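You operate a simulated robot arm through the tools that you are given. There is no shell and no other tool. Be economical: measure what you need, move in short steps, check, and stop when the job is done.

You run a simulated robot arm. Do the job below in one go: nothing can be reset, and whatever is moved stays where it is left.

Task
Put one of the blue rings from the top of the long bench on top of the filter box. Put the white cup in the sink. Take the sponge pad from the top of the steel table and leave it on the top of the trolley. Take the handpiece with a green band on the top of the steel table and put it away on the blue mat on the sealer bench. Open the white autoclave door. Do these in any order.

Only the result counts: the job must be done as asked and must still hold three seconds after the hand-in. Knocking over, shifting, dropping, spilling or breaking anything else fails it.

Robot
A 6-joint arm with a fingered hand on a trunk, on a base that drives. Base frame: it is fixed to the floor where the robot stands at the start and does not move with it; the origin is under the middle of the robot, x ahead of it, y to its left, z up; the surface under the hand at the start is at about z = 0.915. Units: m, rad, N and s.
With the tool pointing down near the work surface it reaches from about 0.32 to 0.76 m from the robot's upright axis, wherever it stands. Its first joint turns from -2.897 to 2.897 rad. Places, roughly: blue mat on the sealer bench (19x26 cm) [-2.8, -2.56, 0.92]; blue ring (3x3x2 cm) [0.4, 0.1, 0.9]; filter box [0.5, 0, 1]; handpiece with a green band (11x2x3 cm) [-2.9, 0.2, 0.9]; sink [0.5, -1.8, 0.7]; sponge pad (7x5x3 cm) [-2.7, 0.1, 0.9]; top of the trolley [-2.9, -0.3, 0.9]; white autoclave door [-0.8, -3, 1.4]; white cup (6x6x5 cm) [0.5, 0.4, 0.9]. Payload 4 kg.
Tool frame: the origin (TCP) lies between the finger pads and is the grasp point; the fingertips stand 0.026 m ahead of it; z points along the fingers, y is the line along which they close. The gripper opens to 0.148 m. The gripper's body begins 0.073 m behind the TCP. The gripper is a hand of 3 fingers: y runs from the thumb to the fingers, the wrist lies at [0, 0, -0.239] in the tool frame.
Orientation is that of the tool frame in the base frame, as a unit quaternion [x, y, z, w]. With the fingers straight down and closing along the base's y, the tool's x points along the base's -x, its y along +y and its z along -z.

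Tools
- The arm moves only by the tool jog_arm. Its argument "increments" is a list of rows, each a list of 6 numbers: the shift along the base's x, y, z in m, then the turn, a rotation vector about the base's x, y, z in rad. In form: [[tx, ty, tz, ax, ay, az], ...]. A call has 1 to 12 rows; each row shifts and turns the commanded pose from where the row before left it. Rows are played at 5 a second. More than 0.05 m and 0.15 rad between two rows, and nothing of the call is played. Where a pose cannot be reached the arm comes as near as it can. A force on the tool above 40 N (or 10 N above the force at the start of the call, whichever is more), or a blocked arm, ends the call early, and 0.2 s more pass. In this call time passes only in rows, and 0.2 s behind the last. The reply holds the time, the measured pose of the TCP, the force on the tool along the base axes, the opening and the grip force, in the units named above and with some noise, with the torque about the TCP (base axes, N m) and any sound that the robot's microphone picked up.
- Cameras (640 x 400 px; columns grow to the right, rows downward): "scene" is now at [0.0105, 0.1609, 1.5531]; the picture's right is [-0.04, -1.00, 0.00], its down [-0.83, 0.03, -0.56] and it looks along [0.56, -0.02, -0.83] (base axes); focal length 274 px, centre (320, 200). "wrist" rides on the gripper at [0.068, -0.039, -0.09] in the tool frame; the picture's right is [0.50, 0.87, 0.00], its down [-0.66, 0.38, -0.65] and it looks along [-0.57, 0.33, 0.76] (tool axes); focal length 222 px, centre (320, 200). There is no depth. A picture from a camera that has moved, and an enlarged one, comes with that camera's place and axes in the base frame and with its lens.
- capture(camera): a new picture of that camera. No time passes.
- lift_body(by): slides the trunk up (or, below 0, down) by that many m; the arm and the scene camera ride with it, the base frame stays. It gives what a move gives, with no picture.
- drive_base(legs): drives the robot by 1 to 6 legs, each [ahead, left, turn to the left] in m, m and rad, along the robot's own axes; the way and the turn of a leg run together, so that a leg with both is an arc; at most 1.5 m and 3.142 rad a leg. The arm and the cameras ride along, it lands a little off, and it stops where it bumps. It gives what a move gives.
- curl_fingers(finger1, finger2, thumb_bend): sets how far each is bent, from 0 (flat) to 100 (curled in); at 30 the hand is open as for a grip, at 70 the pads meet at the TCP. One left out holds its place. A second passes; each finger stops where it meets its share of the squeeze, and holds until it gets a number again. It is the only way to open and close the hand. It gives what a move gives, with no picture; readings hold the bend of each and the force on the fingers (four entries, about 0 where the hand has none), thumb and palm.
- pan_tilt(pan, tilt): turns the head with the scene camera to pan (to the left, within 2.705 rad either way) and tilt (down, from -0.506 to 1.204), counted from straight ahead of the robot. It gives what a move gives.
- inspect(camera, box): a new picture of the part [left, top, right, bottom] of that camera's present view, enlarged. No time passes.
- job_done(): hands the job in; it is judged then, once.

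Work in short steps. Places have to be worked out from the pictures, the camera data and where the tool is seen: move nearer, look again, correct. Check each grasp and each placing, and mend what went wrong. You have 165 turns and 112 pictures in all, those below and enlarged ones among them. Open the gripper and draw the arm clear of the work before you hand the job in, unless the task says otherwise; then end with one line.

The tools are called after "Request:" as name(argument=value, ...) on one line, values as JSON. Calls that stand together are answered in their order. jog_arm: Moves the arm, as the interface text tells. Its arguments: {"type":"object","properties":{"increments":{"type":"array"}},"required":["increments"]} The other tools are called the same way: lift_body (by) slides the trunk up or down; curl_fingers (finger1, finger2, thumb_bend) moves the fingers one by one; drive_base (legs) drives the base; pan_tilt (pan, tilt) turns the head that bears the scene camera; capture (camera) takes a picture; inspect (camera, box) takes an enlarged picture of a part of a camera's view; job_done () hands the job in.

At the start:

```text
t: 0.0
ee_pos: [0.3198, -0.1111, 1.1737]
orientation: [0.0, 1.0, 0.0, 0.0]
ft_force: [0.2, 0.2, -0.4]
torque: [0.02, 0.02, 0.0]
gripper_width: 0.148
gripper_force: 0.0
shape: jaw
bend: [30.0, 30.0, 30.0]
finger forces: [0.0, 0.1, 0.0, 0.0, 0.0, 0.0]
trunk travel left (down, up): [-0.525, 0.065]
robot x, y, heading: [0.0005, 0.0019, 0.001]
head pan, tilt: [-0.04, 0.976]
```

scene: 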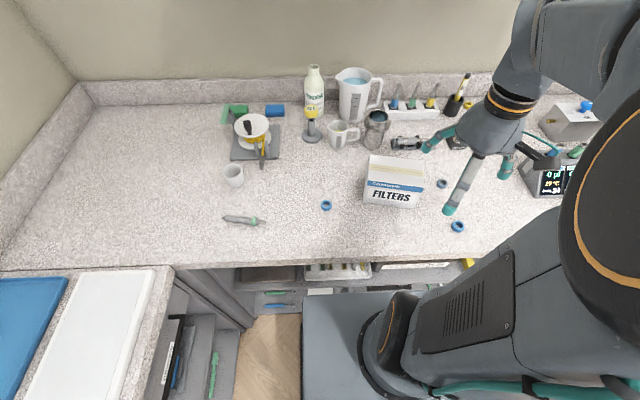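
wrist: 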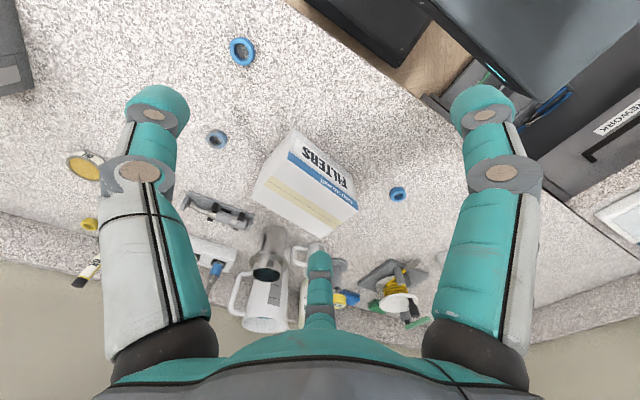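

The ring between the cup and the box works out at about (0.417, 0.130), and the hand has three fingers 120° apart. I'll move above that ring first and look with the wrist camera.

Request:
jog_arm(increments=[[0.016, 0.04, -0.01, 0, 0, 0], [0.016, 0.04, -0.01, 0, 0, 0], [0.016, 0.04, -0.01, 0, 0, 0], [0.016, 0.04, -0.01, 0, 0, 0], [0.016, 0.04, -0.01, 0, 0, 0], [0.017, 0.041, -0.01, 0, 0, 0]])

Request:
capture(camera="wrist")

Request:
capture(camera="scene")

```text
t: 1.4
ee_pos: [0.4209, 0.1299, 1.1141]
orientation: [0.0, 1.0, 0.0, 0.0]
ft_force: [-0.2, 0.8, -0.2]
torque: [0.0, 0.02, 0.01]
gripper_width: 0.1478
gripper_force: 0.1
shape: jaw
bend: [30.0, 30.0, 30.0]
finger forces: [0.1, 0.0, 0.0, 0.0, 0.0, 0.1]
trunk travel left (down, up): [-0.525, 0.065]
robot x, y, heading: [0.0049, 0.0006, 0.001]
head pan, tilt: [-0.04, 0.976]
```

```text
109 pictures are left
camera wrist: at [0.353, 0.0901, 1.2029], right [-0.5, 0.87, 0.0], down [0.66, 0.38, 0.65], along [0.57, 0.33, -0.76], focal length 222 px, centre (320, 200)
```

wrist: 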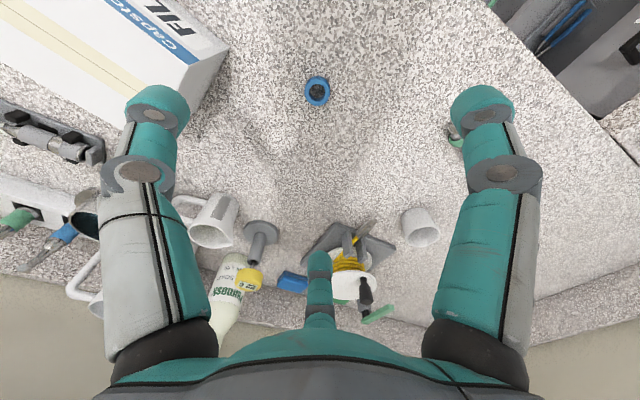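

```text
108 pictures are left
camera scene: at [0.0107, 0.1612, 1.5531], right [-0.04, -1.0, 0.0], down [-0.83, 0.03, -0.56], along [0.56, -0.02, -0.83], focal length 274 px, centre (320, 200)
```

scene: 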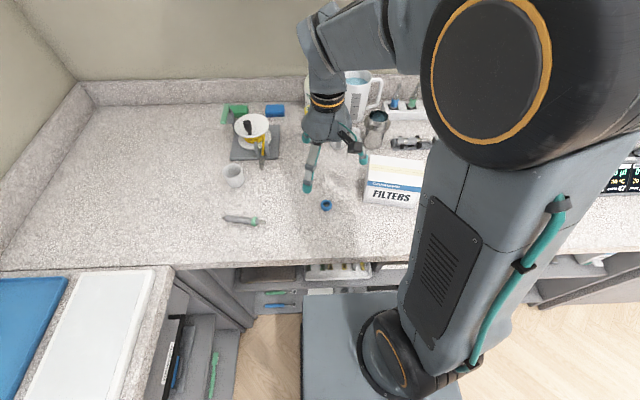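

Both cameras put the ring at about (0.418, 0.126). I'll narrow the hand so the thumb clears the box and go down part way.

Request:
curl_fingers(finger1=45, finger2=45, thumb_bend=45)

Request:
jog_arm(increments=[[-0.002, -0.004, -0.03, 0, 0, 0], [0, 0, -0.03, 0, 0, 0], [0, 0, -0.03, 0, 0, 0]])

Request:
capture(camera="wrist")

```text
t: 2.4
ee_pos: [0.4212, 0.13, 1.1139]
orientation: [-0.001, 1.0, 0.001, 0.0]
ft_force: [-0.5, 0.0, -0.4]
torque: [-0.01, 0.01, 0.0]
gripper_width: 0.079
gripper_force: 0.0
shape: fingers
bend: [45.0, 45.0, 45.0]
finger forces: [0.0, 0.0, 0.0, 0.0, 0.1, 0.0]
trunk travel left (down, up): [-0.525, 0.065]
robot x, y, heading: [0.0027, -0.0008, -0.001]
head pan, tilt: [-0.04, 0.976]
```

```text
t: 3.2
ee_pos: [0.4163, 0.1251, 1.0249]
orientation: [0.0, 1.0, 0.0, 0.0]
ft_force: [0.0, 0.1, -0.6]
torque: [0.01, -0.01, 0.0]
gripper_width: 0.0792
gripper_force: 0.0
shape: fingers
bend: [45.0, 45.0, 45.0]
finger forces: [0.1, 0.1, 0.1, 0.1, 0.1, 0.1]
trunk travel left (down, up): [-0.525, 0.065]
robot x, y, heading: [0.0013, -0.0009, 0.002]
head pan, tilt: [-0.04, 0.976]
```

```text
107 pictures are left
camera wrist: at [0.3486, 0.0854, 1.1143], right [-0.5, 0.87, 0.0], down [0.66, 0.38, 0.65], along [0.57, 0.33, -0.76], focal length 222 px, centre (320, 200)
```

wrist: 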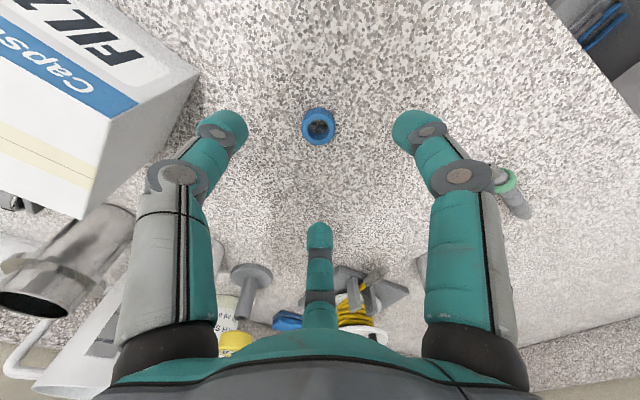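

The ring now reads (0.417, 0.123), almost under the TCP. I'll go down to z≈0.944 and close.

Request:
jog_arm(increments=[[0.001, -0.002, -0.03, 0, 0, 0], [0, 0, -0.03, 0, 0, 0], [0, 0, -0.019, 0, 0, 0]])

Request:
curl_fingers(finger1=70, finger2=70, thumb_bend=70)

Request:
capture(camera="wrist")

```text
t: 4.0
ee_pos: [0.4171, 0.1222, 0.9479]
orientation: [-0.001, 1.0, 0.0, 0.003]
ft_force: [0.5, 0.5, 31.4]
torque: [-0.18, 0.84, -0.01]
gripper_width: 0.0797
gripper_force: 16.1
shape: fingers
bend: [44.0, 45.0, 45.0]
finger forces: [17.2, 2.1, 0.0, 0.1, 12.4, 0.0]
trunk travel left (down, up): [-0.525, 0.065]
robot x, y, heading: [0.0013, -0.0011, 0.008]
head pan, tilt: [-0.04, 0.976]
```

```text
t: 4.3
ee_pos: [0.4184, 0.1229, 0.9473]
orientation: [-0.001, 1.0, 0.001, 0.003]
ft_force: [-4.2, 1.8, 15.1]
torque: [0.23, 0.51, 0.01]
gripper_width: 0.0209
gripper_force: 16.6
shape: fingers
bend: [59.0, 66.0, 67.0]
finger forces: [23.1, 3.8, 0.0, 0.0, 5.9, 0.1]
trunk travel left (down, up): [-0.525, 0.065]
robot x, y, heading: [0.0006, -0.0004, 0.001]
head pan, tilt: [-0.04, 0.976]
stopped: the force on the tool passed its limit at 45 N (the readings are from after the stop); the commanded pose is now the measured one
```

```text
106 pictures are left
camera wrist: at [0.3494, 0.0837, 1.0359], right [-0.5, 0.87, 0.0], down [0.65, 0.38, 0.66], along [0.57, 0.33, -0.75], focal length 222 px, centre (320, 200)
```

wrist: 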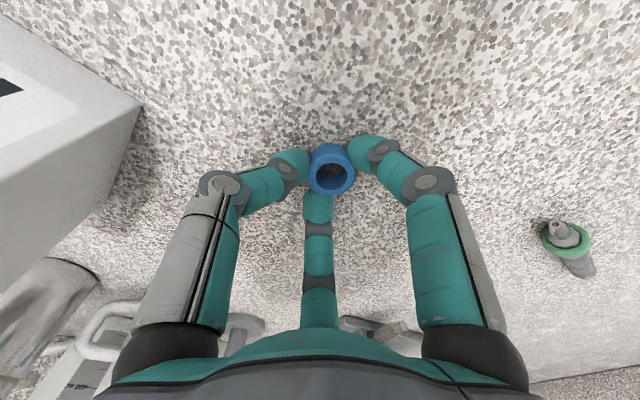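

The tips pressed on the bench; the ring sits between the three fingers. I'll rise 4 mm and finish closing.

Request:
jog_arm(increments=[[0, 0, 0.004, 0, 0, 0]])

Request:
curl_fingers(finger1=72, finger2=72, thumb_bend=72)

Request:
jog_arm(increments=[[0, 0, 0.03, 0, 0, 0], [0, 0, 0.03, 0, 0, 0]])

Request:
capture(camera="wrist")

```text
t: 4.7
ee_pos: [0.4174, 0.1227, 0.95]
orientation: [-0.001, 1.0, 0.001, 0.002]
ft_force: [-0.3, -0.5, 0.1]
torque: [0.03, -0.01, 0.02]
gripper_width: 0.0211
gripper_force: 9.6
shape: fingers
bend: [60.0, 66.0, 67.0]
finger forces: [8.6, 4.6, 0.0, 0.0, 6.2, 0.0]
trunk travel left (down, up): [-0.525, 0.065]
robot x, y, heading: [0.0003, -0.0032, -0.003]
head pan, tilt: [-0.04, 0.976]
```

```text
t: 5.7
ee_pos: [0.4187, 0.1225, 0.9508]
orientation: [0.001, 1.0, 0.0, 0.003]
ft_force: [-0.2, 0.2, 1.0]
torque: [0.0, -0.01, 0.0]
gripper_width: 0.0205
gripper_force: 12.9
shape: fingers
bend: [60.0, 65.0, 68.0]
finger forces: [10.2, 6.5, 0.0, 0.0, 8.6, 0.0]
trunk travel left (down, up): [-0.525, 0.065]
robot x, y, heading: [-0.0048, 0.0019, 0.001]
head pan, tilt: [-0.04, 0.976]
```

```text
t: 6.3
ee_pos: [0.4178, 0.1222, 1.0102]
orientation: [0.0, 1.0, 0.001, 0.003]
ft_force: [0.8, -0.7, 0.1]
torque: [-0.02, 0.0, -0.01]
gripper_width: 0.0204
gripper_force: 12.8
shape: fingers
bend: [60.0, 65.0, 68.0]
finger forces: [10.2, 6.5, 0.0, 0.1, 8.6, 0.0]
trunk travel left (down, up): [-0.525, 0.065]
robot x, y, heading: [-0.0001, -0.0005, 0.003]
head pan, tilt: [-0.04, 0.976]
```

```text
105 pictures are left
camera wrist: at [0.3498, 0.083, 1.0989], right [-0.5, 0.87, 0.0], down [0.65, 0.38, 0.66], along [0.57, 0.33, -0.75], focal length 222 px, centre (320, 200)
```

wrist: 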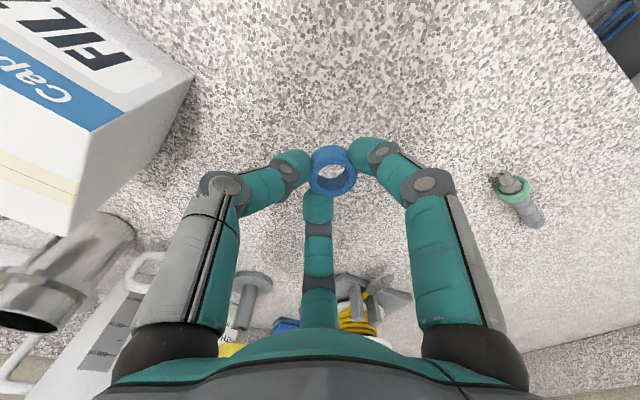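

The ring is held. I'll rise, then inspect the box to find its height and top.

Request:
jog_arm(increments=[[0, 0, 0.05, 0, 0, 0], [0, 0, 0.05, 0, 0, 0], [0, 0, 0.04, 0, 0, 0]])

Request:
inspect(camera="scene", box=[340, 130, 460, 220])

Request:
capture(camera="wrist")

```text
t: 7.1
ee_pos: [0.4188, 0.1216, 1.1532]
orientation: [0.0, 1.0, 0.001, 0.003]
ft_force: [0.3, -0.2, 0.0]
torque: [-0.02, 0.02, 0.0]
gripper_width: 0.0207
gripper_force: 12.2
shape: fingers
bend: [60.0, 65.0, 68.0]
finger forces: [10.3, 6.5, 0.1, 0.0, 8.4, 0.0]
trunk travel left (down, up): [-0.525, 0.065]
robot x, y, heading: [-0.0001, -0.002, 0.002]
head pan, tilt: [-0.04, 0.976]
```

```text
4.44 times, centred on (400, 175) of scene
camera zoom: at [0.0105, 0.1609, 1.553], right [-0.04, -1.0, 0.0], down [-0.83, 0.03, -0.56], along [0.56, -0.02, -0.83], focal length 1217 px, centre (-36, 311)
```

zoom: 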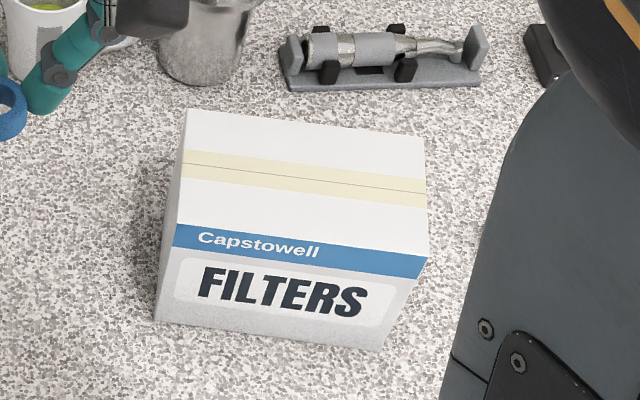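

```text
103 pictures are left
camera wrist: at [0.3503, 0.0826, 1.2408], right [-0.5, 0.87, 0.0], down [0.65, 0.38, 0.66], along [0.57, 0.33, -0.75], focal length 222 px, centre (320, 200)
```

wrist: 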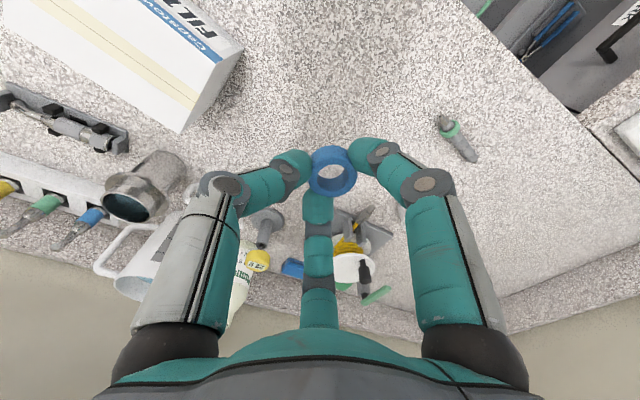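

The box top comes out at z≈1.014 with its centre near (0.458, −0.050). I'll carry the ring over and lower it to just above the box.

Request:
jog_arm(increments=[[0.01, -0.043, 0, 0, 0, 0], [0.01, -0.043, 0, 0, 0, 0], [0.01, -0.043, 0, 0, 0, 0], [0.009, -0.043, 0, 0, 0, 0], [0, 0, -0.04, 0, 0, 0], [0, 0, -0.04, 0, 0, 0]])

Request:
jog_arm(increments=[[0, 0, -0.012, 0, 0, 0], [0, 0, -0.008, 0, 0, 0]])

Request:
capture(camera="wrist")

```text
t: 8.5
ee_pos: [0.4607, -0.0484, 1.0712]
orientation: [0.0, 1.0, 0.0, 0.002]
ft_force: [-0.1, 0.1, 1.1]
torque: [0.02, 0.0, 0.0]
gripper_width: 0.0208
gripper_force: 11.9
shape: fingers
bend: [60.0, 65.0, 68.0]
finger forces: [10.1, 6.5, 0.0, 0.0, 8.2, 0.0]
trunk travel left (down, up): [-0.525, 0.065]
robot x, y, heading: [-0.0022, 0.0034, 0.003]
head pan, tilt: [-0.04, 0.976]
```

```text
t: 9.1
ee_pos: [0.4583, -0.0499, 1.0513]
orientation: [0.0, 1.0, 0.001, 0.003]
ft_force: [-0.6, 0.0, -0.9]
torque: [0.03, -0.02, -0.02]
gripper_width: 0.0204
gripper_force: 13.0
shape: fingers
bend: [60.0, 65.0, 68.0]
finger forces: [10.1, 6.5, 0.0, 0.1, 8.1, 0.0]
trunk travel left (down, up): [-0.525, 0.065]
robot x, y, heading: [0.0005, 0.0009, 0.002]
head pan, tilt: [-0.04, 0.976]
```

```text
102 pictures are left
camera wrist: at [0.3909, -0.0886, 1.1399], right [-0.5, 0.87, 0.0], down [0.65, 0.38, 0.66], along [0.57, 0.33, -0.75], focal length 222 px, centre (320, 200)
```

wrist: 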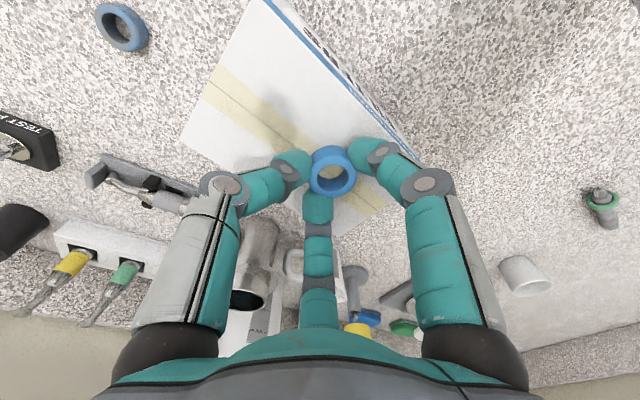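

The ring is over the box top. I'll lower it gently for light contact, then open.

Request:
jog_arm(increments=[[0, 0, -0.002, 0, 0, 0]])

```text
t: 9.5
ee_pos: [0.4579, -0.0495, 1.0498]
orientation: [-0.001, 1.0, 0.001, 0.003]
ft_force: [0.2, 0.3, 0.6]
torque: [-0.01, 0.02, -0.01]
gripper_width: 0.0207
gripper_force: 12.0
shape: fingers
bend: [60.0, 65.0, 68.0]
finger forces: [10.2, 6.5, 0.0, 0.1, 8.2, 0.0]
trunk travel left (down, up): [-0.525, 0.065]
robot x, y, heading: [-0.0022, -0.0013, -0.002]
head pan, tilt: [-0.04, 0.976]
```

No contact yet, so I'll take another small step down and check the force.

Request:
jog_arm(increments=[[0, 0, -0.0015, 0, 0, 0]])

```text
t: 9.9
ee_pos: [0.4579, -0.0497, 1.0484]
orientation: [0.0, 1.0, 0.001, 0.003]
ft_force: [-1.2, 1.0, 5.6]
torque: [0.06, 0.21, -0.02]
gripper_width: 0.0204
gripper_force: 16.1
shape: fingers
bend: [60.0, 65.0, 68.0]
finger forces: [17.0, 6.7, 0.0, 0.1, 8.6, 0.0]
trunk travel left (down, up): [-0.525, 0.065]
robot x, y, heading: [0.0022, -0.0016, -0.001]
head pan, tilt: [-0.04, 0.976]
```

There is light contact. I'll back off 1 mm, open the fingers, rise and check.

Request:
jog_arm(increments=[[0, 0, 0.001, 0, 0, 0]])

Request:
curl_fingers(finger1=50, finger2=50, thumb_bend=50)

Request:
jog_arm(increments=[[0, 0, 0.03, 0, 0, 0], [0, 0, 0.04, 0, 0, 0], [0, 0, 0.04, 0, 0, 0]])

Request:
capture(camera="wrist")

```text
t: 10.3
ee_pos: [0.4573, -0.0497, 1.0485]
orientation: [0.0, 1.0, 0.0, 0.003]
ft_force: [0.5, -0.4, 0.0]
torque: [0.0, -0.01, 0.02]
gripper_width: 0.0204
gripper_force: 13.1
shape: fingers
bend: [60.0, 65.0, 68.0]
finger forces: [10.6, 6.7, 0.0, 0.0, 8.5, 0.1]
trunk travel left (down, up): [-0.525, 0.065]
robot x, y, heading: [0.0008, -0.0057, -0.001]
head pan, tilt: [-0.04, 0.976]
```

```text
t: 11.3
ee_pos: [0.4571, -0.0501, 1.0484]
orientation: [0.0, 1.0, 0.001, 0.004]
ft_force: [2.1, -1.4, 10.2]
torque: [0.1, 0.19, 0.01]
gripper_width: 0.0572
gripper_force: 5.9
shape: fingers
bend: [52.0, 50.0, 50.0]
finger forces: [8.5, 0.9, 0.0, 0.1, 1.0, 0.1]
trunk travel left (down, up): [-0.525, 0.065]
robot x, y, heading: [-0.0018, -0.005, -0.001]
head pan, tilt: [-0.04, 0.976]
```

```text
t: 12.1
ee_pos: [0.457, -0.0502, 1.161]
orientation: [0.0, 1.0, 0.001, 0.002]
ft_force: [-0.8, -0.6, 1.1]
torque: [0.03, -0.02, 0.0]
gripper_width: 0.0618
gripper_force: 0.1
shape: fingers
bend: [50.0, 50.0, 50.0]
finger forces: [0.0, 0.1, 0.1, 0.1, 0.0, 0.0]
trunk travel left (down, up): [-0.525, 0.065]
robot x, y, heading: [0.0009, -0.001, -0.003]
head pan, tilt: [-0.04, 0.976]
```

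```text
101 pictures are left
camera wrist: at [0.389, -0.0895, 1.2486], right [-0.5, 0.87, 0.0], down [0.65, 0.38, 0.66], along [0.57, 0.33, -0.75], focal length 222 px, centre (320, 200)
```

wrist: 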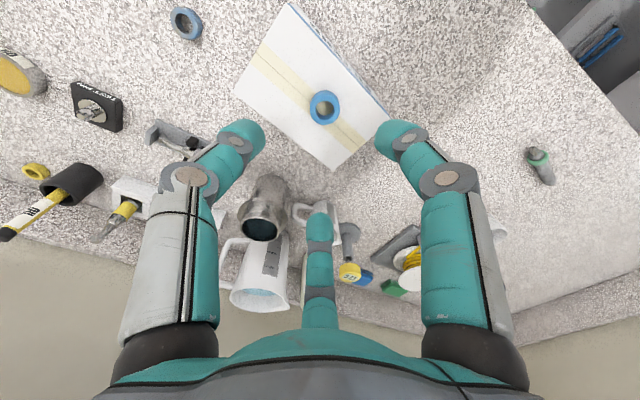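

The ring rests on the box. Next is the cup, near (0.52, 0.39); I'll move above it and open the hand.

Request:
jog_arm(increments=[[0.006, 0.044, 0, 0, 0, 0], [0.006, 0.044, 0, 0, 0, 0], [0.006, 0.044, 0, 0, 0, 0], [0.006, 0.044, 0, 0, 0, 0], [0.006, 0.044, 0, 0, 0, 0], [0.006, 0.044, 0, 0, 0, 0], [0.006, 0.044, 0, 0, 0, 0], [0.006, 0.044, 0, 0, 0, 0], [0.006, 0.044, 0, 0, 0, 0], [0.006, 0.044, 0, 0, 0, 0]])

Request:
curl_fingers(finger1=30, finger2=30, thumb_bend=30)

Request:
capture(camera="wrist")

Request:
capture(camera="scene")

```text
t: 14.3
ee_pos: [0.5164, 0.3905, 1.159]
orientation: [0.0, 1.0, 0.001, 0.003]
ft_force: [-0.1, 0.0, 0.7]
torque: [-0.02, 0.01, -0.01]
gripper_width: 0.0619
gripper_force: 0.1
shape: fingers
bend: [50.0, 50.0, 50.0]
finger forces: [0.0, 0.1, 0.1, 0.1, 0.0, 0.1]
trunk travel left (down, up): [-0.525, 0.065]
robot x, y, heading: [0.004, 0.0021, 0.001]
head pan, tilt: [-0.04, 0.976]
```

```text
t: 15.3
ee_pos: [0.5171, 0.3918, 1.1594]
orientation: [0.0, 1.0, 0.0, 0.002]
ft_force: [0.0, 0.5, -0.8]
torque: [0.05, 0.0, -0.04]
gripper_width: 0.1264
gripper_force: 0.0
shape: fingers
bend: [30.0, 30.0, 30.0]
finger forces: [0.0, 0.0, 0.1, 0.0, 0.1, 0.0]
trunk travel left (down, up): [-0.525, 0.065]
robot x, y, heading: [-0.0003, 0.0011, -0.003]
head pan, tilt: [-0.04, 0.976]
```

```text
100 pictures are left
camera wrist: at [0.4485, 0.3508, 1.2483], right [-0.5, 0.87, 0.0], down [0.65, 0.38, 0.66], along [0.57, 0.33, -0.75], focal length 222 px, centre (320, 200)
```

wrist: 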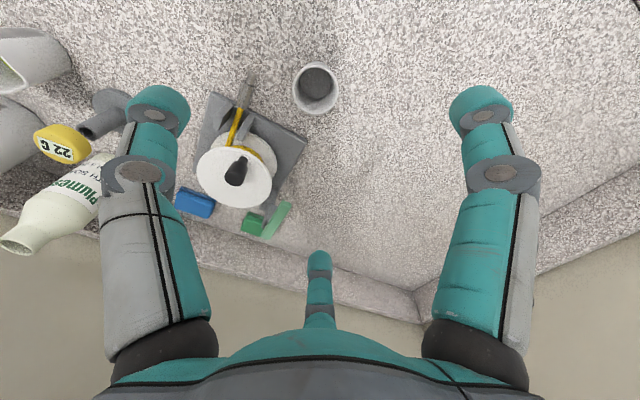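

```text
99 pictures are left
camera scene: at [0.0105, 0.161, 1.5531], right [-0.04, -1.0, 0.0], down [-0.83, 0.03, -0.56], along [0.56, -0.02, -0.83], focal length 274 px, centre (320, 200)
```

scene: 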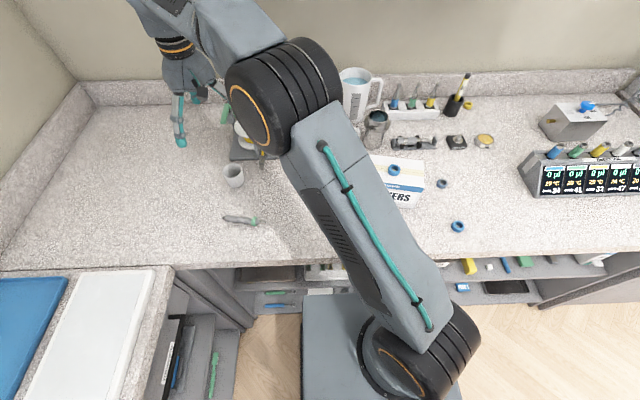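

The cup is at about (0.519, 0.385), with the spool stand to its right. I'll set a moderate opening, correct the position, go down part way and check.

Request:
curl_fingers(finger1=39, finger2=39, thumb_bend=39)

Request:
jog_arm(increments=[[0.002, -0.006, -0.04, 0, 0, 0], [0, 0, -0.04, 0, 0, 0], [0, 0, -0.04, 0, 0, 0]])

Request:
capture(camera="wrist")

```text
t: 16.3
ee_pos: [0.5174, 0.3903, 1.1598]
orientation: [0.0, 1.0, 0.0, 0.004]
ft_force: [-0.8, -0.1, -0.5]
torque: [-0.01, 0.03, -0.02]
gripper_width: 0.0989
gripper_force: 0.0
shape: fingers
bend: [39.0, 39.0, 39.0]
finger forces: [0.0, 0.0, 0.0, 0.1, 0.1, 0.0]
trunk travel left (down, up): [-0.525, 0.065]
robot x, y, heading: [0.0037, -0.0007, 0.005]
head pan, tilt: [-0.04, 0.976]
```

```text
t: 17.1
ee_pos: [0.5203, 0.3872, 1.0372]
orientation: [-0.001, 1.0, 0.002, 0.003]
ft_force: [0.5, -0.1, -0.2]
torque: [0.0, 0.0, -0.01]
gripper_width: 0.0988
gripper_force: 0.1
shape: fingers
bend: [39.0, 39.0, 39.0]
finger forces: [0.0, 0.0, 0.0, 0.0, 0.1, 0.0]
trunk travel left (down, up): [-0.525, 0.065]
robot x, y, heading: [0.0017, 0.0012, 0.005]
head pan, tilt: [-0.04, 0.976]
```

```text
98 pictures are left
camera wrist: at [0.4522, 0.3471, 1.1255], right [-0.5, 0.87, 0.0], down [0.65, 0.38, 0.66], along [0.57, 0.33, -0.75], focal length 222 px, centre (320, 200)
```

wrist: 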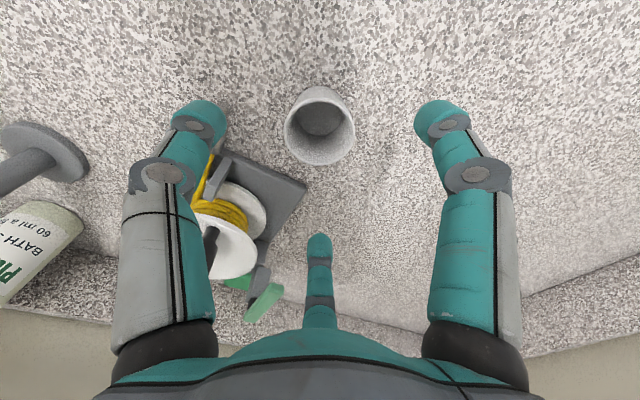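

The cup reads (0.519, 0.385), nearly centred. I'll go down to z≈0.957 and close gently.

Request:
jog_arm(increments=[[-0.001, -0.002, -0.03, 0, 0, 0], [0, 0, -0.03, 0, 0, 0], [0, 0, -0.02, 0, 0, 0]])

Request:
capture(camera="wrist")

```text
t: 17.9
ee_pos: [0.5175, 0.384, 0.9581]
orientation: [0.0, 1.0, 0.002, 0.002]
ft_force: [-0.3, 0.2, 0.3]
torque: [-0.01, 0.01, -0.01]
gripper_width: 0.0986
gripper_force: 0.1
shape: fingers
bend: [39.0, 39.0, 39.0]
finger forces: [0.0, 0.1, 0.0, 0.0, 0.0, 0.0]
trunk travel left (down, up): [-0.525, 0.065]
robot x, y, heading: [-0.0012, 0.0017, 0.002]
head pan, tilt: [-0.04, 0.976]
```

```text
97 pictures are left
camera wrist: at [0.4498, 0.3442, 1.0465], right [-0.5, 0.87, 0.0], down [0.65, 0.38, 0.66], along [0.57, 0.33, -0.75], focal length 222 px, centre (320, 200)
```

wrist: 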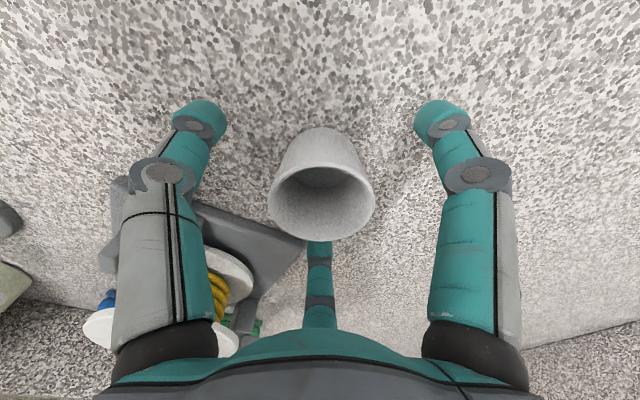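

The cup is between the fingers, so I'll close on it.

Request:
curl_fingers(finger1=62, finger2=62, thumb_bend=62)

Request:
capture(camera="wrist")

```text
t: 18.9
ee_pos: [0.5175, 0.3838, 0.9578]
orientation: [0.0, 1.0, 0.001, 0.003]
ft_force: [-0.3, 0.3, -0.5]
torque: [0.02, 0.01, 0.02]
gripper_width: 0.038
gripper_force: 6.3
shape: fingers
bend: [57.0, 57.0, 59.0]
finger forces: [4.1, 4.3, 0.0, 0.1, 4.9, 0.1]
trunk travel left (down, up): [-0.525, 0.065]
robot x, y, heading: [0.0032, -0.0029, 0.001]
head pan, tilt: [-0.04, 0.976]
```

```text
96 pictures are left
camera wrist: at [0.4499, 0.3442, 1.0467], right [-0.5, 0.87, 0.0], down [0.65, 0.38, 0.66], along [0.57, 0.33, -0.75], focal length 222 px, centre (320, 200)
```

wrist: 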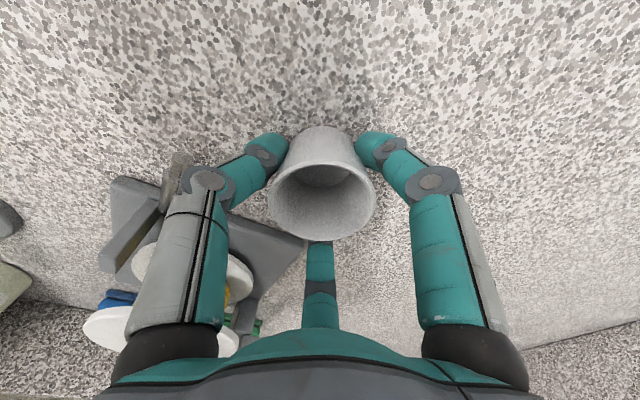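

The cup is gripped on its lower taper. I'll squeeze a little more and lift.

Request:
curl_fingers(finger1=66, finger2=66, thumb_bend=66)

Request:
jog_arm(increments=[[0, 0, 0.04, 0, 0, 0], [0, 0, 0.05, 0, 0, 0], [0, 0, 0.05, 0, 0, 0], [-0.03, 0, 0.04, 0, 0, 0], [-0.04, 0, 0.02, 0, 0, 0]])

Request:
capture(camera="wrist")

```text
t: 19.9
ee_pos: [0.5186, 0.3848, 0.958]
orientation: [0.0, 1.0, 0.001, 0.003]
ft_force: [-0.1, 0.6, 0.5]
torque: [-0.02, 0.01, 0.01]
gripper_width: 0.0367
gripper_force: 12.1
shape: fingers
bend: [57.0, 57.0, 61.0]
finger forces: [7.5, 7.6, 0.0, 0.0, 8.7, 0.0]
trunk travel left (down, up): [-0.525, 0.065]
robot x, y, heading: [-0.0007, -0.003, 0.002]
head pan, tilt: [-0.04, 0.976]
```

```text
t: 21.1
ee_pos: [0.4487, 0.3817, 1.1588]
orientation: [0.0, 1.0, 0.001, 0.003]
ft_force: [-0.1, 0.0, 0.3]
torque: [-0.01, 0.02, 0.04]
gripper_width: 0.0365
gripper_force: 11.6
shape: fingers
bend: [57.0, 57.0, 61.0]
finger forces: [7.6, 7.4, 0.1, 0.0, 8.5, 0.0]
trunk travel left (down, up): [-0.525, 0.065]
robot x, y, heading: [0.0007, -0.0031, 0.001]
head pan, tilt: [-0.04, 0.976]
```

```text
95 pictures are left
camera wrist: at [0.3791, 0.3417, 1.247], right [-0.5, 0.87, 0.0], down [0.65, 0.38, 0.66], along [0.57, 0.33, -0.75], focal length 222 px, centre (320, 200)
```

wrist: 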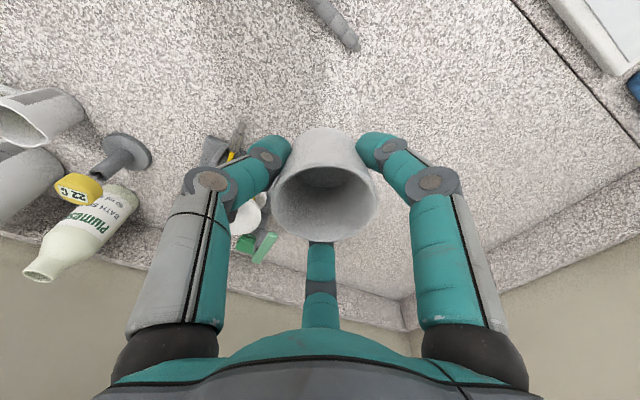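

The cup is held. I'll retract the arm to near (0.33, −0.02, 1.26) and look right towards the sink.

Request:
jog_arm(increments=[[-0.015, -0.044, 0.0125, 0, 0, 0], [-0.015, -0.044, 0.0125, 0, 0, 0], [-0.015, -0.044, 0.0125, 0, 0, 0], [-0.015, -0.044, 0.0125, 0, 0, 0], [-0.015, -0.044, 0.0125, 0, 0, 0], [-0.015, -0.044, 0.0125, 0, 0, 0], [-0.015, -0.044, 0.0125, 0, 0, 0], [-0.01, -0.044, 0.0125, 0, 0, 0], [0, -0.044, 0, 0, 0, 0]])

Request:
pan_tilt(pan=-1.2, tilt=0.5)

Request:
capture(camera="scene")

```text
t: 23.1
ee_pos: [0.3356, -0.0147, 1.2563]
orientation: [-0.001, 1.0, 0.0, 0.004]
ft_force: [-0.2, -0.5, -0.1]
torque: [0.0, 0.02, 0.04]
gripper_width: 0.0362
gripper_force: 12.1
shape: fingers
bend: [57.0, 57.0, 61.0]
finger forces: [7.5, 7.4, 0.0, 0.0, 8.3, 0.0]
trunk travel left (down, up): [-0.525, 0.065]
robot x, y, heading: [-0.0008, -0.0007, -0.002]
head pan, tilt: [-0.04, 0.976]
```

```text
t: 24.5
ee_pos: [0.3356, -0.0131, 1.2577]
orientation: [-0.001, 1.0, 0.001, 0.004]
ft_force: [1.1, 0.4, 0.1]
torque: [-0.01, 0.0, 0.01]
gripper_width: 0.0358
gripper_force: 11.5
shape: fingers
bend: [57.0, 57.0, 61.0]
finger forces: [7.5, 7.4, 0.0, 0.0, 8.4, 0.0]
trunk travel left (down, up): [-0.525, 0.065]
robot x, y, heading: [0.0014, 0.0015, -0.002]
head pan, tilt: [-1.201, 0.499]
```

```text
94 pictures are left
camera scene: at [-0.0277, 0.0789, 1.5925], right [-0.93, -0.36, 0.0], down [-0.17, 0.45, -0.88], along [0.32, -0.82, -0.48], focal length 274 px, centre (320, 200)
```

scene: 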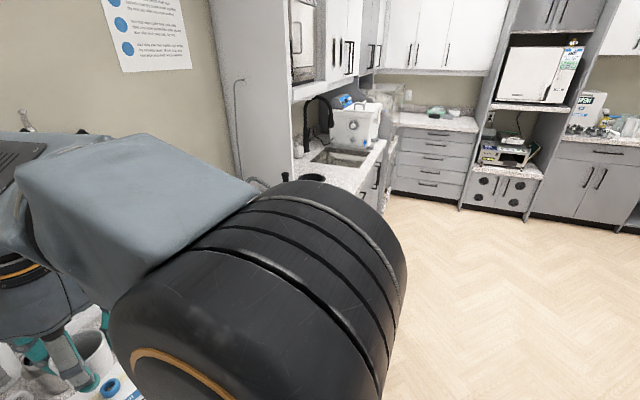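

The floor to the right is clear, and a tall panel stands beside the sink counter. I'll back off first, then drive sideways towards the sink.

Request:
drive_base(legs=[[-0.45, 0, 0], [0, -1.2, 0]])

Request:
pan_tilt(pan=-0.7, tilt=0.6)

Request:
capture(camera="scene")

```text
t: 32.8
ee_pos: [-0.1226, -1.2051, 1.2574]
orientation: [0.007, 1.0, 0.001, 0.002]
ft_force: [0.2, 0.2, -0.6]
torque: [0.02, 0.0, -0.01]
gripper_width: 0.0361
gripper_force: 11.7
shape: fingers
bend: [57.0, 57.0, 61.0]
finger forces: [7.5, 7.4, 0.1, 0.0, 8.3, 0.0]
trunk travel left (down, up): [-0.525, 0.065]
robot x, y, heading: [-0.4576, -1.1859, -0.015]
head pan, tilt: [-1.201, 0.499]
```

```text
t: 33.8
ee_pos: [-0.1231, -1.2049, 1.2561]
orientation: [0.008, 1.0, 0.001, 0.003]
ft_force: [0.0, 0.3, -0.5]
torque: [0.02, 0.03, 0.0]
gripper_width: 0.0361
gripper_force: 11.3
shape: fingers
bend: [57.0, 57.0, 61.0]
finger forces: [7.6, 7.4, 0.0, 0.0, 8.4, 0.1]
trunk travel left (down, up): [-0.525, 0.065]
robot x, y, heading: [-0.4567, -1.184, -0.015]
head pan, tilt: [-0.7, 0.6]
```

```text
93 pictures are left
camera scene: at [-0.4488, -1.0779, 1.5834], right [-0.66, -0.75, 0.0], down [-0.43, 0.37, -0.83], along [0.62, -0.54, -0.56], focal length 274 px, centre (320, 200)
```

scene: 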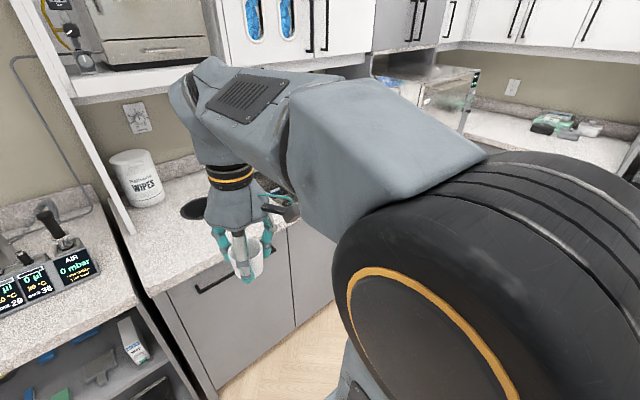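

The sink is further right, behind the arm. I'll continue sideways to about y = −1.8 and look ahead.

Request:
drive_base(legs=[[0, -0.62, 0.015]])

Request:
pan_tilt(pan=0.1, tilt=0.6)

Request:
capture(camera="scene")

Request:
capture(camera="wrist")

```text
t: 37.3
ee_pos: [-0.1273, -1.8251, 1.2563]
orientation: [0.0, 1.0, 0.002, 0.004]
ft_force: [0.8, -1.3, 0.6]
torque: [-0.02, 0.04, 0.0]
gripper_width: 0.0362
gripper_force: 11.5
shape: fingers
bend: [57.0, 57.0, 61.0]
finger forces: [7.6, 7.5, 0.0, 0.1, 8.5, 0.1]
trunk travel left (down, up): [-0.525, 0.065]
robot x, y, heading: [-0.4631, -1.8118, -0.006]
head pan, tilt: [-0.7, 0.6]
```

```text
t: 38.4
ee_pos: [-0.1284, -1.8241, 1.2575]
orientation: [0.001, 1.0, 0.001, 0.003]
ft_force: [-0.3, 0.2, 0.0]
torque: [0.01, 0.0, 0.01]
gripper_width: 0.036
gripper_force: 11.3
shape: fingers
bend: [57.0, 57.0, 61.0]
finger forces: [7.5, 7.3, 0.0, 0.0, 8.3, 0.0]
trunk travel left (down, up): [-0.525, 0.065]
robot x, y, heading: [-0.4663, -1.8119, -0.0]
head pan, tilt: [0.099, 0.6]
```

```text
92 pictures are left
camera scene: at [-0.4357, -1.637, 1.5834], right [0.1, -1.0, 0.0], down [-0.56, -0.05, -0.83], along [0.82, 0.08, -0.56], focal length 274 px, centre (320, 200)
```

scene: 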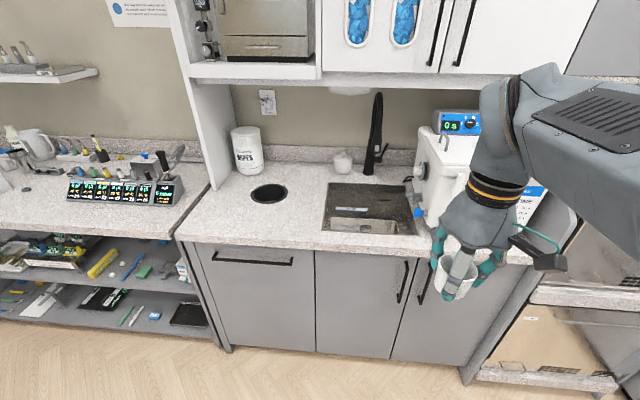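

```text
91 pictures are left
camera wrist: at [-0.1965, -1.8636, 1.3455], right [-0.5, 0.87, 0.0], down [0.65, 0.38, 0.66], along [0.57, 0.33, -0.75], focal length 222 px, centre (320, 200)
```

wrist: 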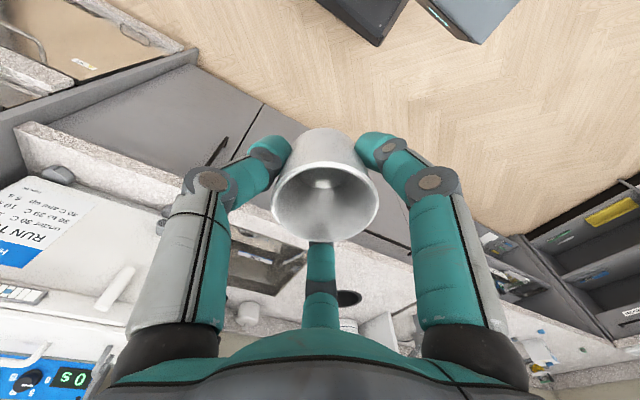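

The sink opening spans x 0.345–0.705 and y −1.92 to −1.56. I'll inspect the faucet and the sink contents.

Request:
inspect(camera="scene", box=[300, 80, 460, 250])

```text
2.35 times, centred on (380, 165) of scene
camera zoom: at [-0.4357, -1.637, 1.5834], right [0.1, -1.0, 0.0], down [-0.56, -0.05, -0.83], along [0.82, 0.08, -0.56], focal length 644 px, centre (179, 282)
```

zoom: 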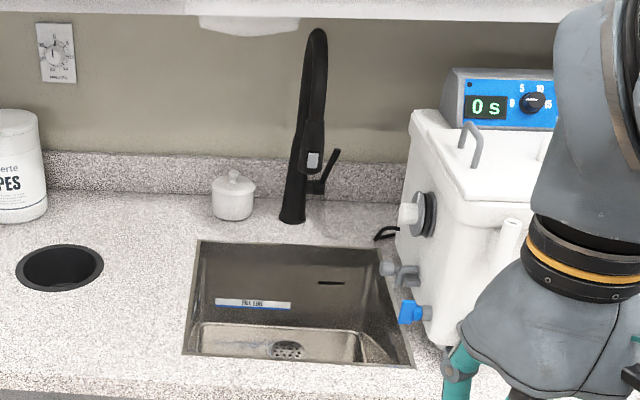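

The faucet is at the back, at x>0.58, and the bottom of the sink is near z≈0.70. I'll line up on y≈−1.68, then drive forward.

Request:
drive_base(legs=[[0, 0.135, 0], [0.42, 0, 0]])

Request:
capture(camera="wrist")

Request:
capture(camera="scene")

```text
t: 41.9
ee_pos: [0.2971, -1.6794, 1.2574]
orientation: [-0.009, 1.0, 0.001, 0.002]
ft_force: [0.0, 0.4, 0.3]
torque: [0.0, -0.02, -0.01]
gripper_width: 0.0361
gripper_force: 11.8
shape: fingers
bend: [57.0, 57.0, 61.0]
finger forces: [7.5, 7.5, 0.0, 0.1, 8.5, 0.0]
trunk travel left (down, up): [-0.525, 0.065]
robot x, y, heading: [-0.0451, -1.6712, 0.015]
head pan, tilt: [0.099, 0.6]
```

```text
89 pictures are left
camera wrist: at [0.2285, -1.7204, 1.3455], right [-0.52, 0.86, 0.0], down [0.64, 0.39, 0.66], along [0.56, 0.34, -0.75], focal length 222 px, centre (320, 200)
```

wrist: 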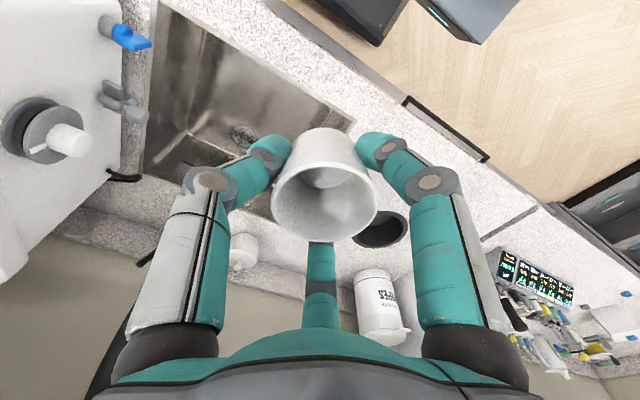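

```text
88 pictures are left
camera scene: at [-0.0151, -1.4987, 1.5834], right [0.12, -0.99, 0.0], down [-0.56, -0.07, -0.82], along [0.82, 0.1, -0.57], focal length 274 px, centre (320, 200)
```

scene: 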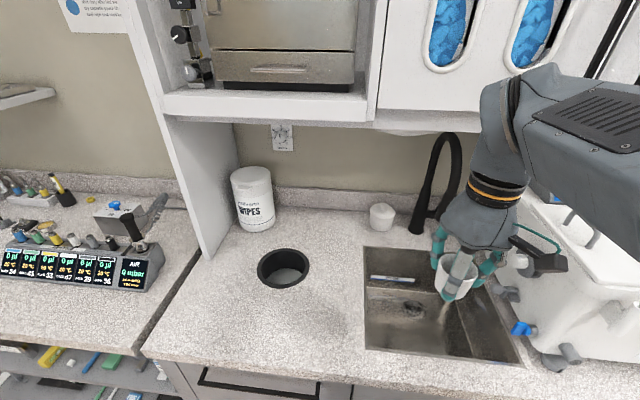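

The sink geometry agrees from both cameras. I'll move forward over the sink and begin going down with the arm only, watching the elbow against the water bath.

Request:
jog_arm(increments=[[0.04, -0.003, 0, 0, 0, 0], [0.04, -0.003, 0, 0, 0, 0], [0.04, -0.003, 0, 0, 0, 0], [0.04, -0.003, 0, 0, 0, 0], [0, 0, -0.05, 0, 0, 0], [0, 0, -0.05, 0, 0, 0], [0, 0, -0.05, 0, 0, 0], [0, 0, -0.05, 0, 0, 0]])

Request:
pan_tilt(pan=-0.4, tilt=0.7)

Request:
capture(camera="scene")

Request:
capture(camera="wrist")

```text
t: 43.7
ee_pos: [0.4587, -1.6901, 1.0528]
orientation: [-0.009, 1.0, 0.001, 0.003]
ft_force: [-0.9, 1.5, 0.3]
torque: [0.02, -0.02, 0.02]
gripper_width: 0.0359
gripper_force: 11.4
shape: fingers
bend: [57.0, 57.0, 61.0]
finger forces: [7.7, 7.1, 0.0, 0.0, 8.2, 0.0]
trunk travel left (down, up): [-0.525, 0.065]
robot x, y, heading: [-0.0403, -1.671, 0.018]
head pan, tilt: [0.099, 0.6]
```

```text
t: 44.6
ee_pos: [0.4581, -1.6907, 1.0533]
orientation: [-0.01, 1.0, 0.0, 0.003]
ft_force: [-0.2, 0.8, -0.3]
torque: [0.03, 0.01, -0.01]
gripper_width: 0.0359
gripper_force: 11.8
shape: fingers
bend: [57.0, 57.0, 61.0]
finger forces: [7.7, 7.1, 0.1, 0.0, 8.2, 0.0]
trunk travel left (down, up): [-0.525, 0.065]
robot x, y, heading: [-0.037, -1.6738, 0.015]
head pan, tilt: [-0.4, 0.7]
```

```text
87 pictures are left
camera scene: at [-0.0242, -1.5406, 1.5748], right [-0.37, -0.93, 0.0], down [-0.6, 0.24, -0.77], along [0.71, -0.28, -0.64], focal length 274 px, centre (320, 200)
```

scene: 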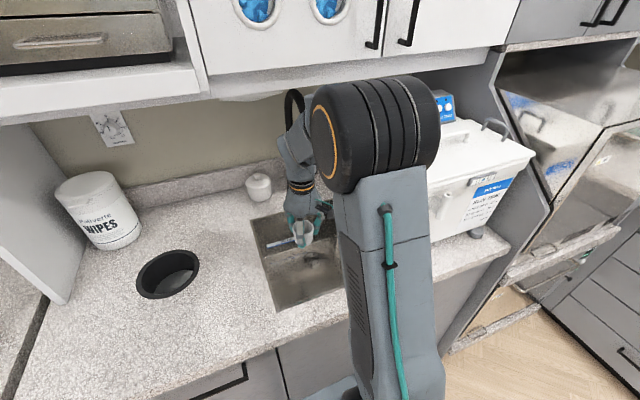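

```text
86 pictures are left
camera wrist: at [0.3908, -1.7314, 1.1423], right [-0.52, 0.86, 0.0], down [0.64, 0.39, 0.66], along [0.56, 0.34, -0.75], focal length 222 px, centre (320, 200)
```

wrist: 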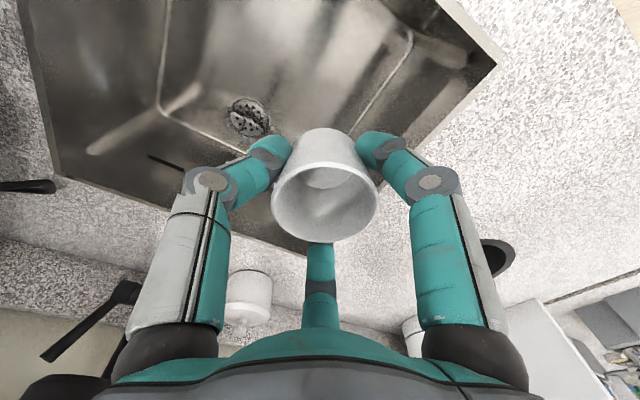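

There is room: the elbow is around z≈1.4 and away from the bath. I'll keep going down into the sink.

Request:
jog_arm(increments=[[0, 0, -0.05, 0, 0, 0], [0, 0, -0.05, 0, 0, 0], [0, 0, -0.05, 0, 0, 0], [0, 0, -0.05, 0, 0, 0]])

Request:
capture(camera="scene")

Request:
capture(camera="wrist")

```text
t: 45.6
ee_pos: [0.4584, -1.6912, 0.8585]
orientation: [-0.009, 1.0, 0.002, 0.003]
ft_force: [-0.7, 0.4, 0.0]
torque: [0.05, 0.0, 0.02]
gripper_width: 0.0357
gripper_force: 11.9
shape: fingers
bend: [57.0, 57.0, 61.0]
finger forces: [7.7, 7.0, 0.0, 0.1, 8.1, 0.0]
trunk travel left (down, up): [-0.525, 0.065]
robot x, y, heading: [-0.0428, -1.6731, 0.018]
head pan, tilt: [-0.4, 0.7]
```

```text
85 pictures are left
camera scene: at [-0.024, -1.5407, 1.5748], right [-0.37, -0.93, 0.0], down [-0.6, 0.24, -0.76], along [0.71, -0.28, -0.64], focal length 274 px, centre (320, 200)
```

scene: 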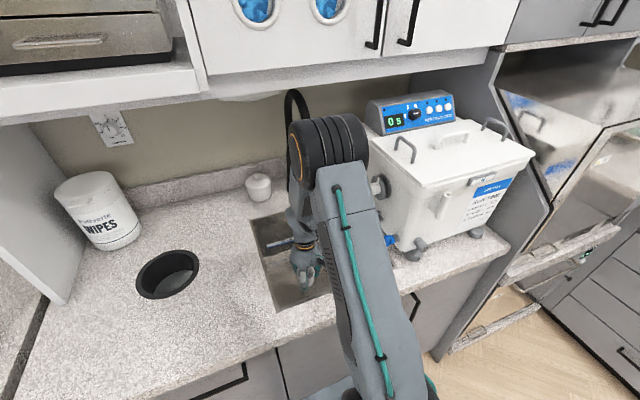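

```text
84 pictures are left
camera wrist: at [0.3898, -1.7317, 0.9461], right [-0.52, 0.86, 0.0], down [0.64, 0.39, 0.66], along [0.56, 0.34, -0.75], focal length 222 px, centre (320, 200)
```

wrist: 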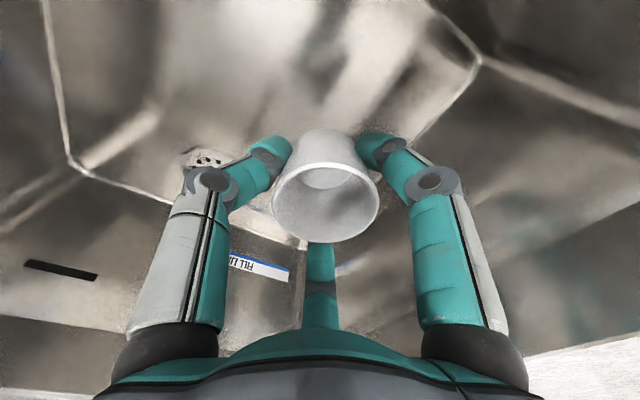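

The elbow is leaning forward now, so I'll do the rest with the trunk, 0.085 m down.

Request:
lift_body(by=-0.085)

Request:
capture(camera="wrist")

```text
t: 46.8
ee_pos: [0.4582, -1.6912, 0.7718]
orientation: [-0.009, 1.0, 0.002, 0.003]
ft_force: [-0.1, 0.3, 0.5]
torque: [0.0, 0.0, -0.03]
gripper_width: 0.0357
gripper_force: 11.5
shape: fingers
bend: [57.0, 57.0, 61.0]
finger forces: [7.7, 7.0, 0.0, 0.0, 7.9, 0.0]
trunk travel left (down, up): [-0.44, 0.15]
robot x, y, heading: [-0.0365, -1.6726, 0.017]
head pan, tilt: [-0.4, 0.7]
```

```text
83 pictures are left
camera wrist: at [0.3897, -1.7318, 0.8616], right [-0.52, 0.86, 0.0], down [0.64, 0.39, 0.66], along [0.56, 0.34, -0.75], focal length 222 px, centre (320, 200)
```

wrist: 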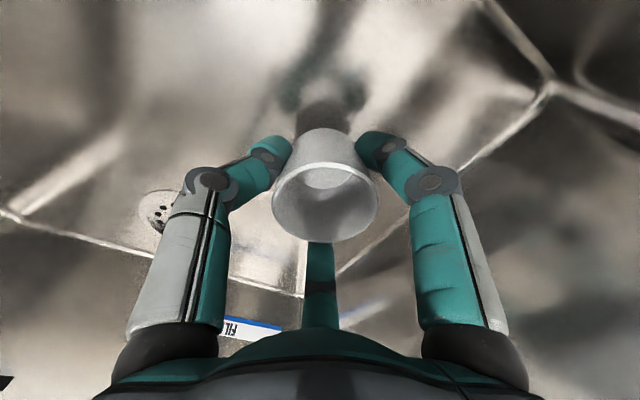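

The bottom is about 3 cm below the cup. I'll creep down in small steps and watch for contact.

Request:
jog_arm(increments=[[0, 0, -0.012, 0, 0, 0], [0, 0, -0.006, 0, 0, 0], [0, 0, -0.004, 0, 0, 0]])

Request:
capture(camera="wrist")

```text
t: 47.6
ee_pos: [0.4568, -1.6905, 0.7514]
orientation: [-0.01, 1.0, 0.001, 0.003]
ft_force: [1.2, 0.4, -0.2]
torque: [0.03, 0.03, 0.0]
gripper_width: 0.0356
gripper_force: 10.8
shape: fingers
bend: [57.0, 57.0, 61.0]
finger forces: [7.8, 7.0, 0.0, 0.1, 8.1, 0.1]
trunk travel left (down, up): [-0.44, 0.15]
robot x, y, heading: [-0.0415, -1.6707, 0.015]
head pan, tilt: [-0.4, 0.7]
```

```text
82 pictures are left
camera wrist: at [0.3899, -1.7316, 0.8394], right [-0.52, 0.86, 0.0], down [0.64, 0.39, 0.66], along [0.56, 0.34, -0.75], focal length 222 px, centre (320, 200)
```

wrist: 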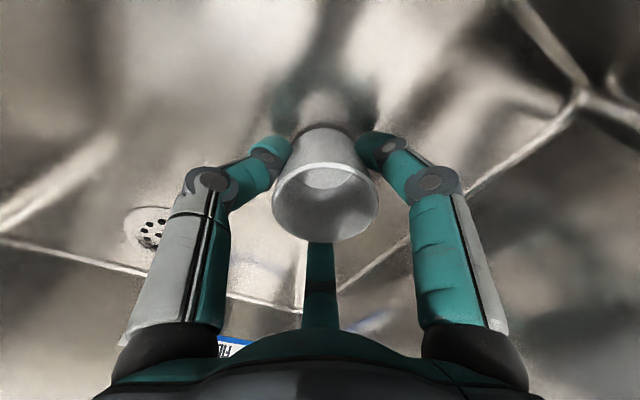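

The cup's reflection is closing on its base, so about 1 cm is left. I'll keep creeping.

Request:
jog_arm(increments=[[0, 0, -0.004, 0, 0, 0], [0, 0, -0.003, 0, 0, 0]])

Request:
jog_arm(increments=[[0, 0, -0.002, 0, 0, 0]])

```text
t: 48.2
ee_pos: [0.4576, -1.6909, 0.7456]
orientation: [-0.009, 1.0, 0.001, 0.004]
ft_force: [0.3, -1.5, 14.0]
torque: [-0.03, 0.02, 0.0]
gripper_width: 0.0354
gripper_force: 12.4
shape: fingers
bend: [57.0, 57.0, 62.0]
finger forces: [8.5, 7.4, 0.0, 0.0, 9.4, 0.0]
trunk travel left (down, up): [-0.44, 0.15]
robot x, y, heading: [-0.0366, -1.6734, 0.021]
head pan, tilt: [-0.4, 0.7]
```

```text
t: 48.6
ee_pos: [0.4564, -1.6913, 0.7422]
orientation: [-0.01, 1.0, 0.001, 0.004]
ft_force: [0.5, -1.7, 15.3]
torque: [0.0, -0.04, -0.04]
gripper_width: 0.0344
gripper_force: 12.2
shape: fingers
bend: [57.0, 57.0, 62.0]
finger forces: [7.6, 7.8, 0.1, 0.0, 8.8, 0.0]
trunk travel left (down, up): [-0.44, 0.15]
robot x, y, heading: [-0.0423, -1.6697, 0.014]
head pan, tilt: [-0.4, 0.7]
```

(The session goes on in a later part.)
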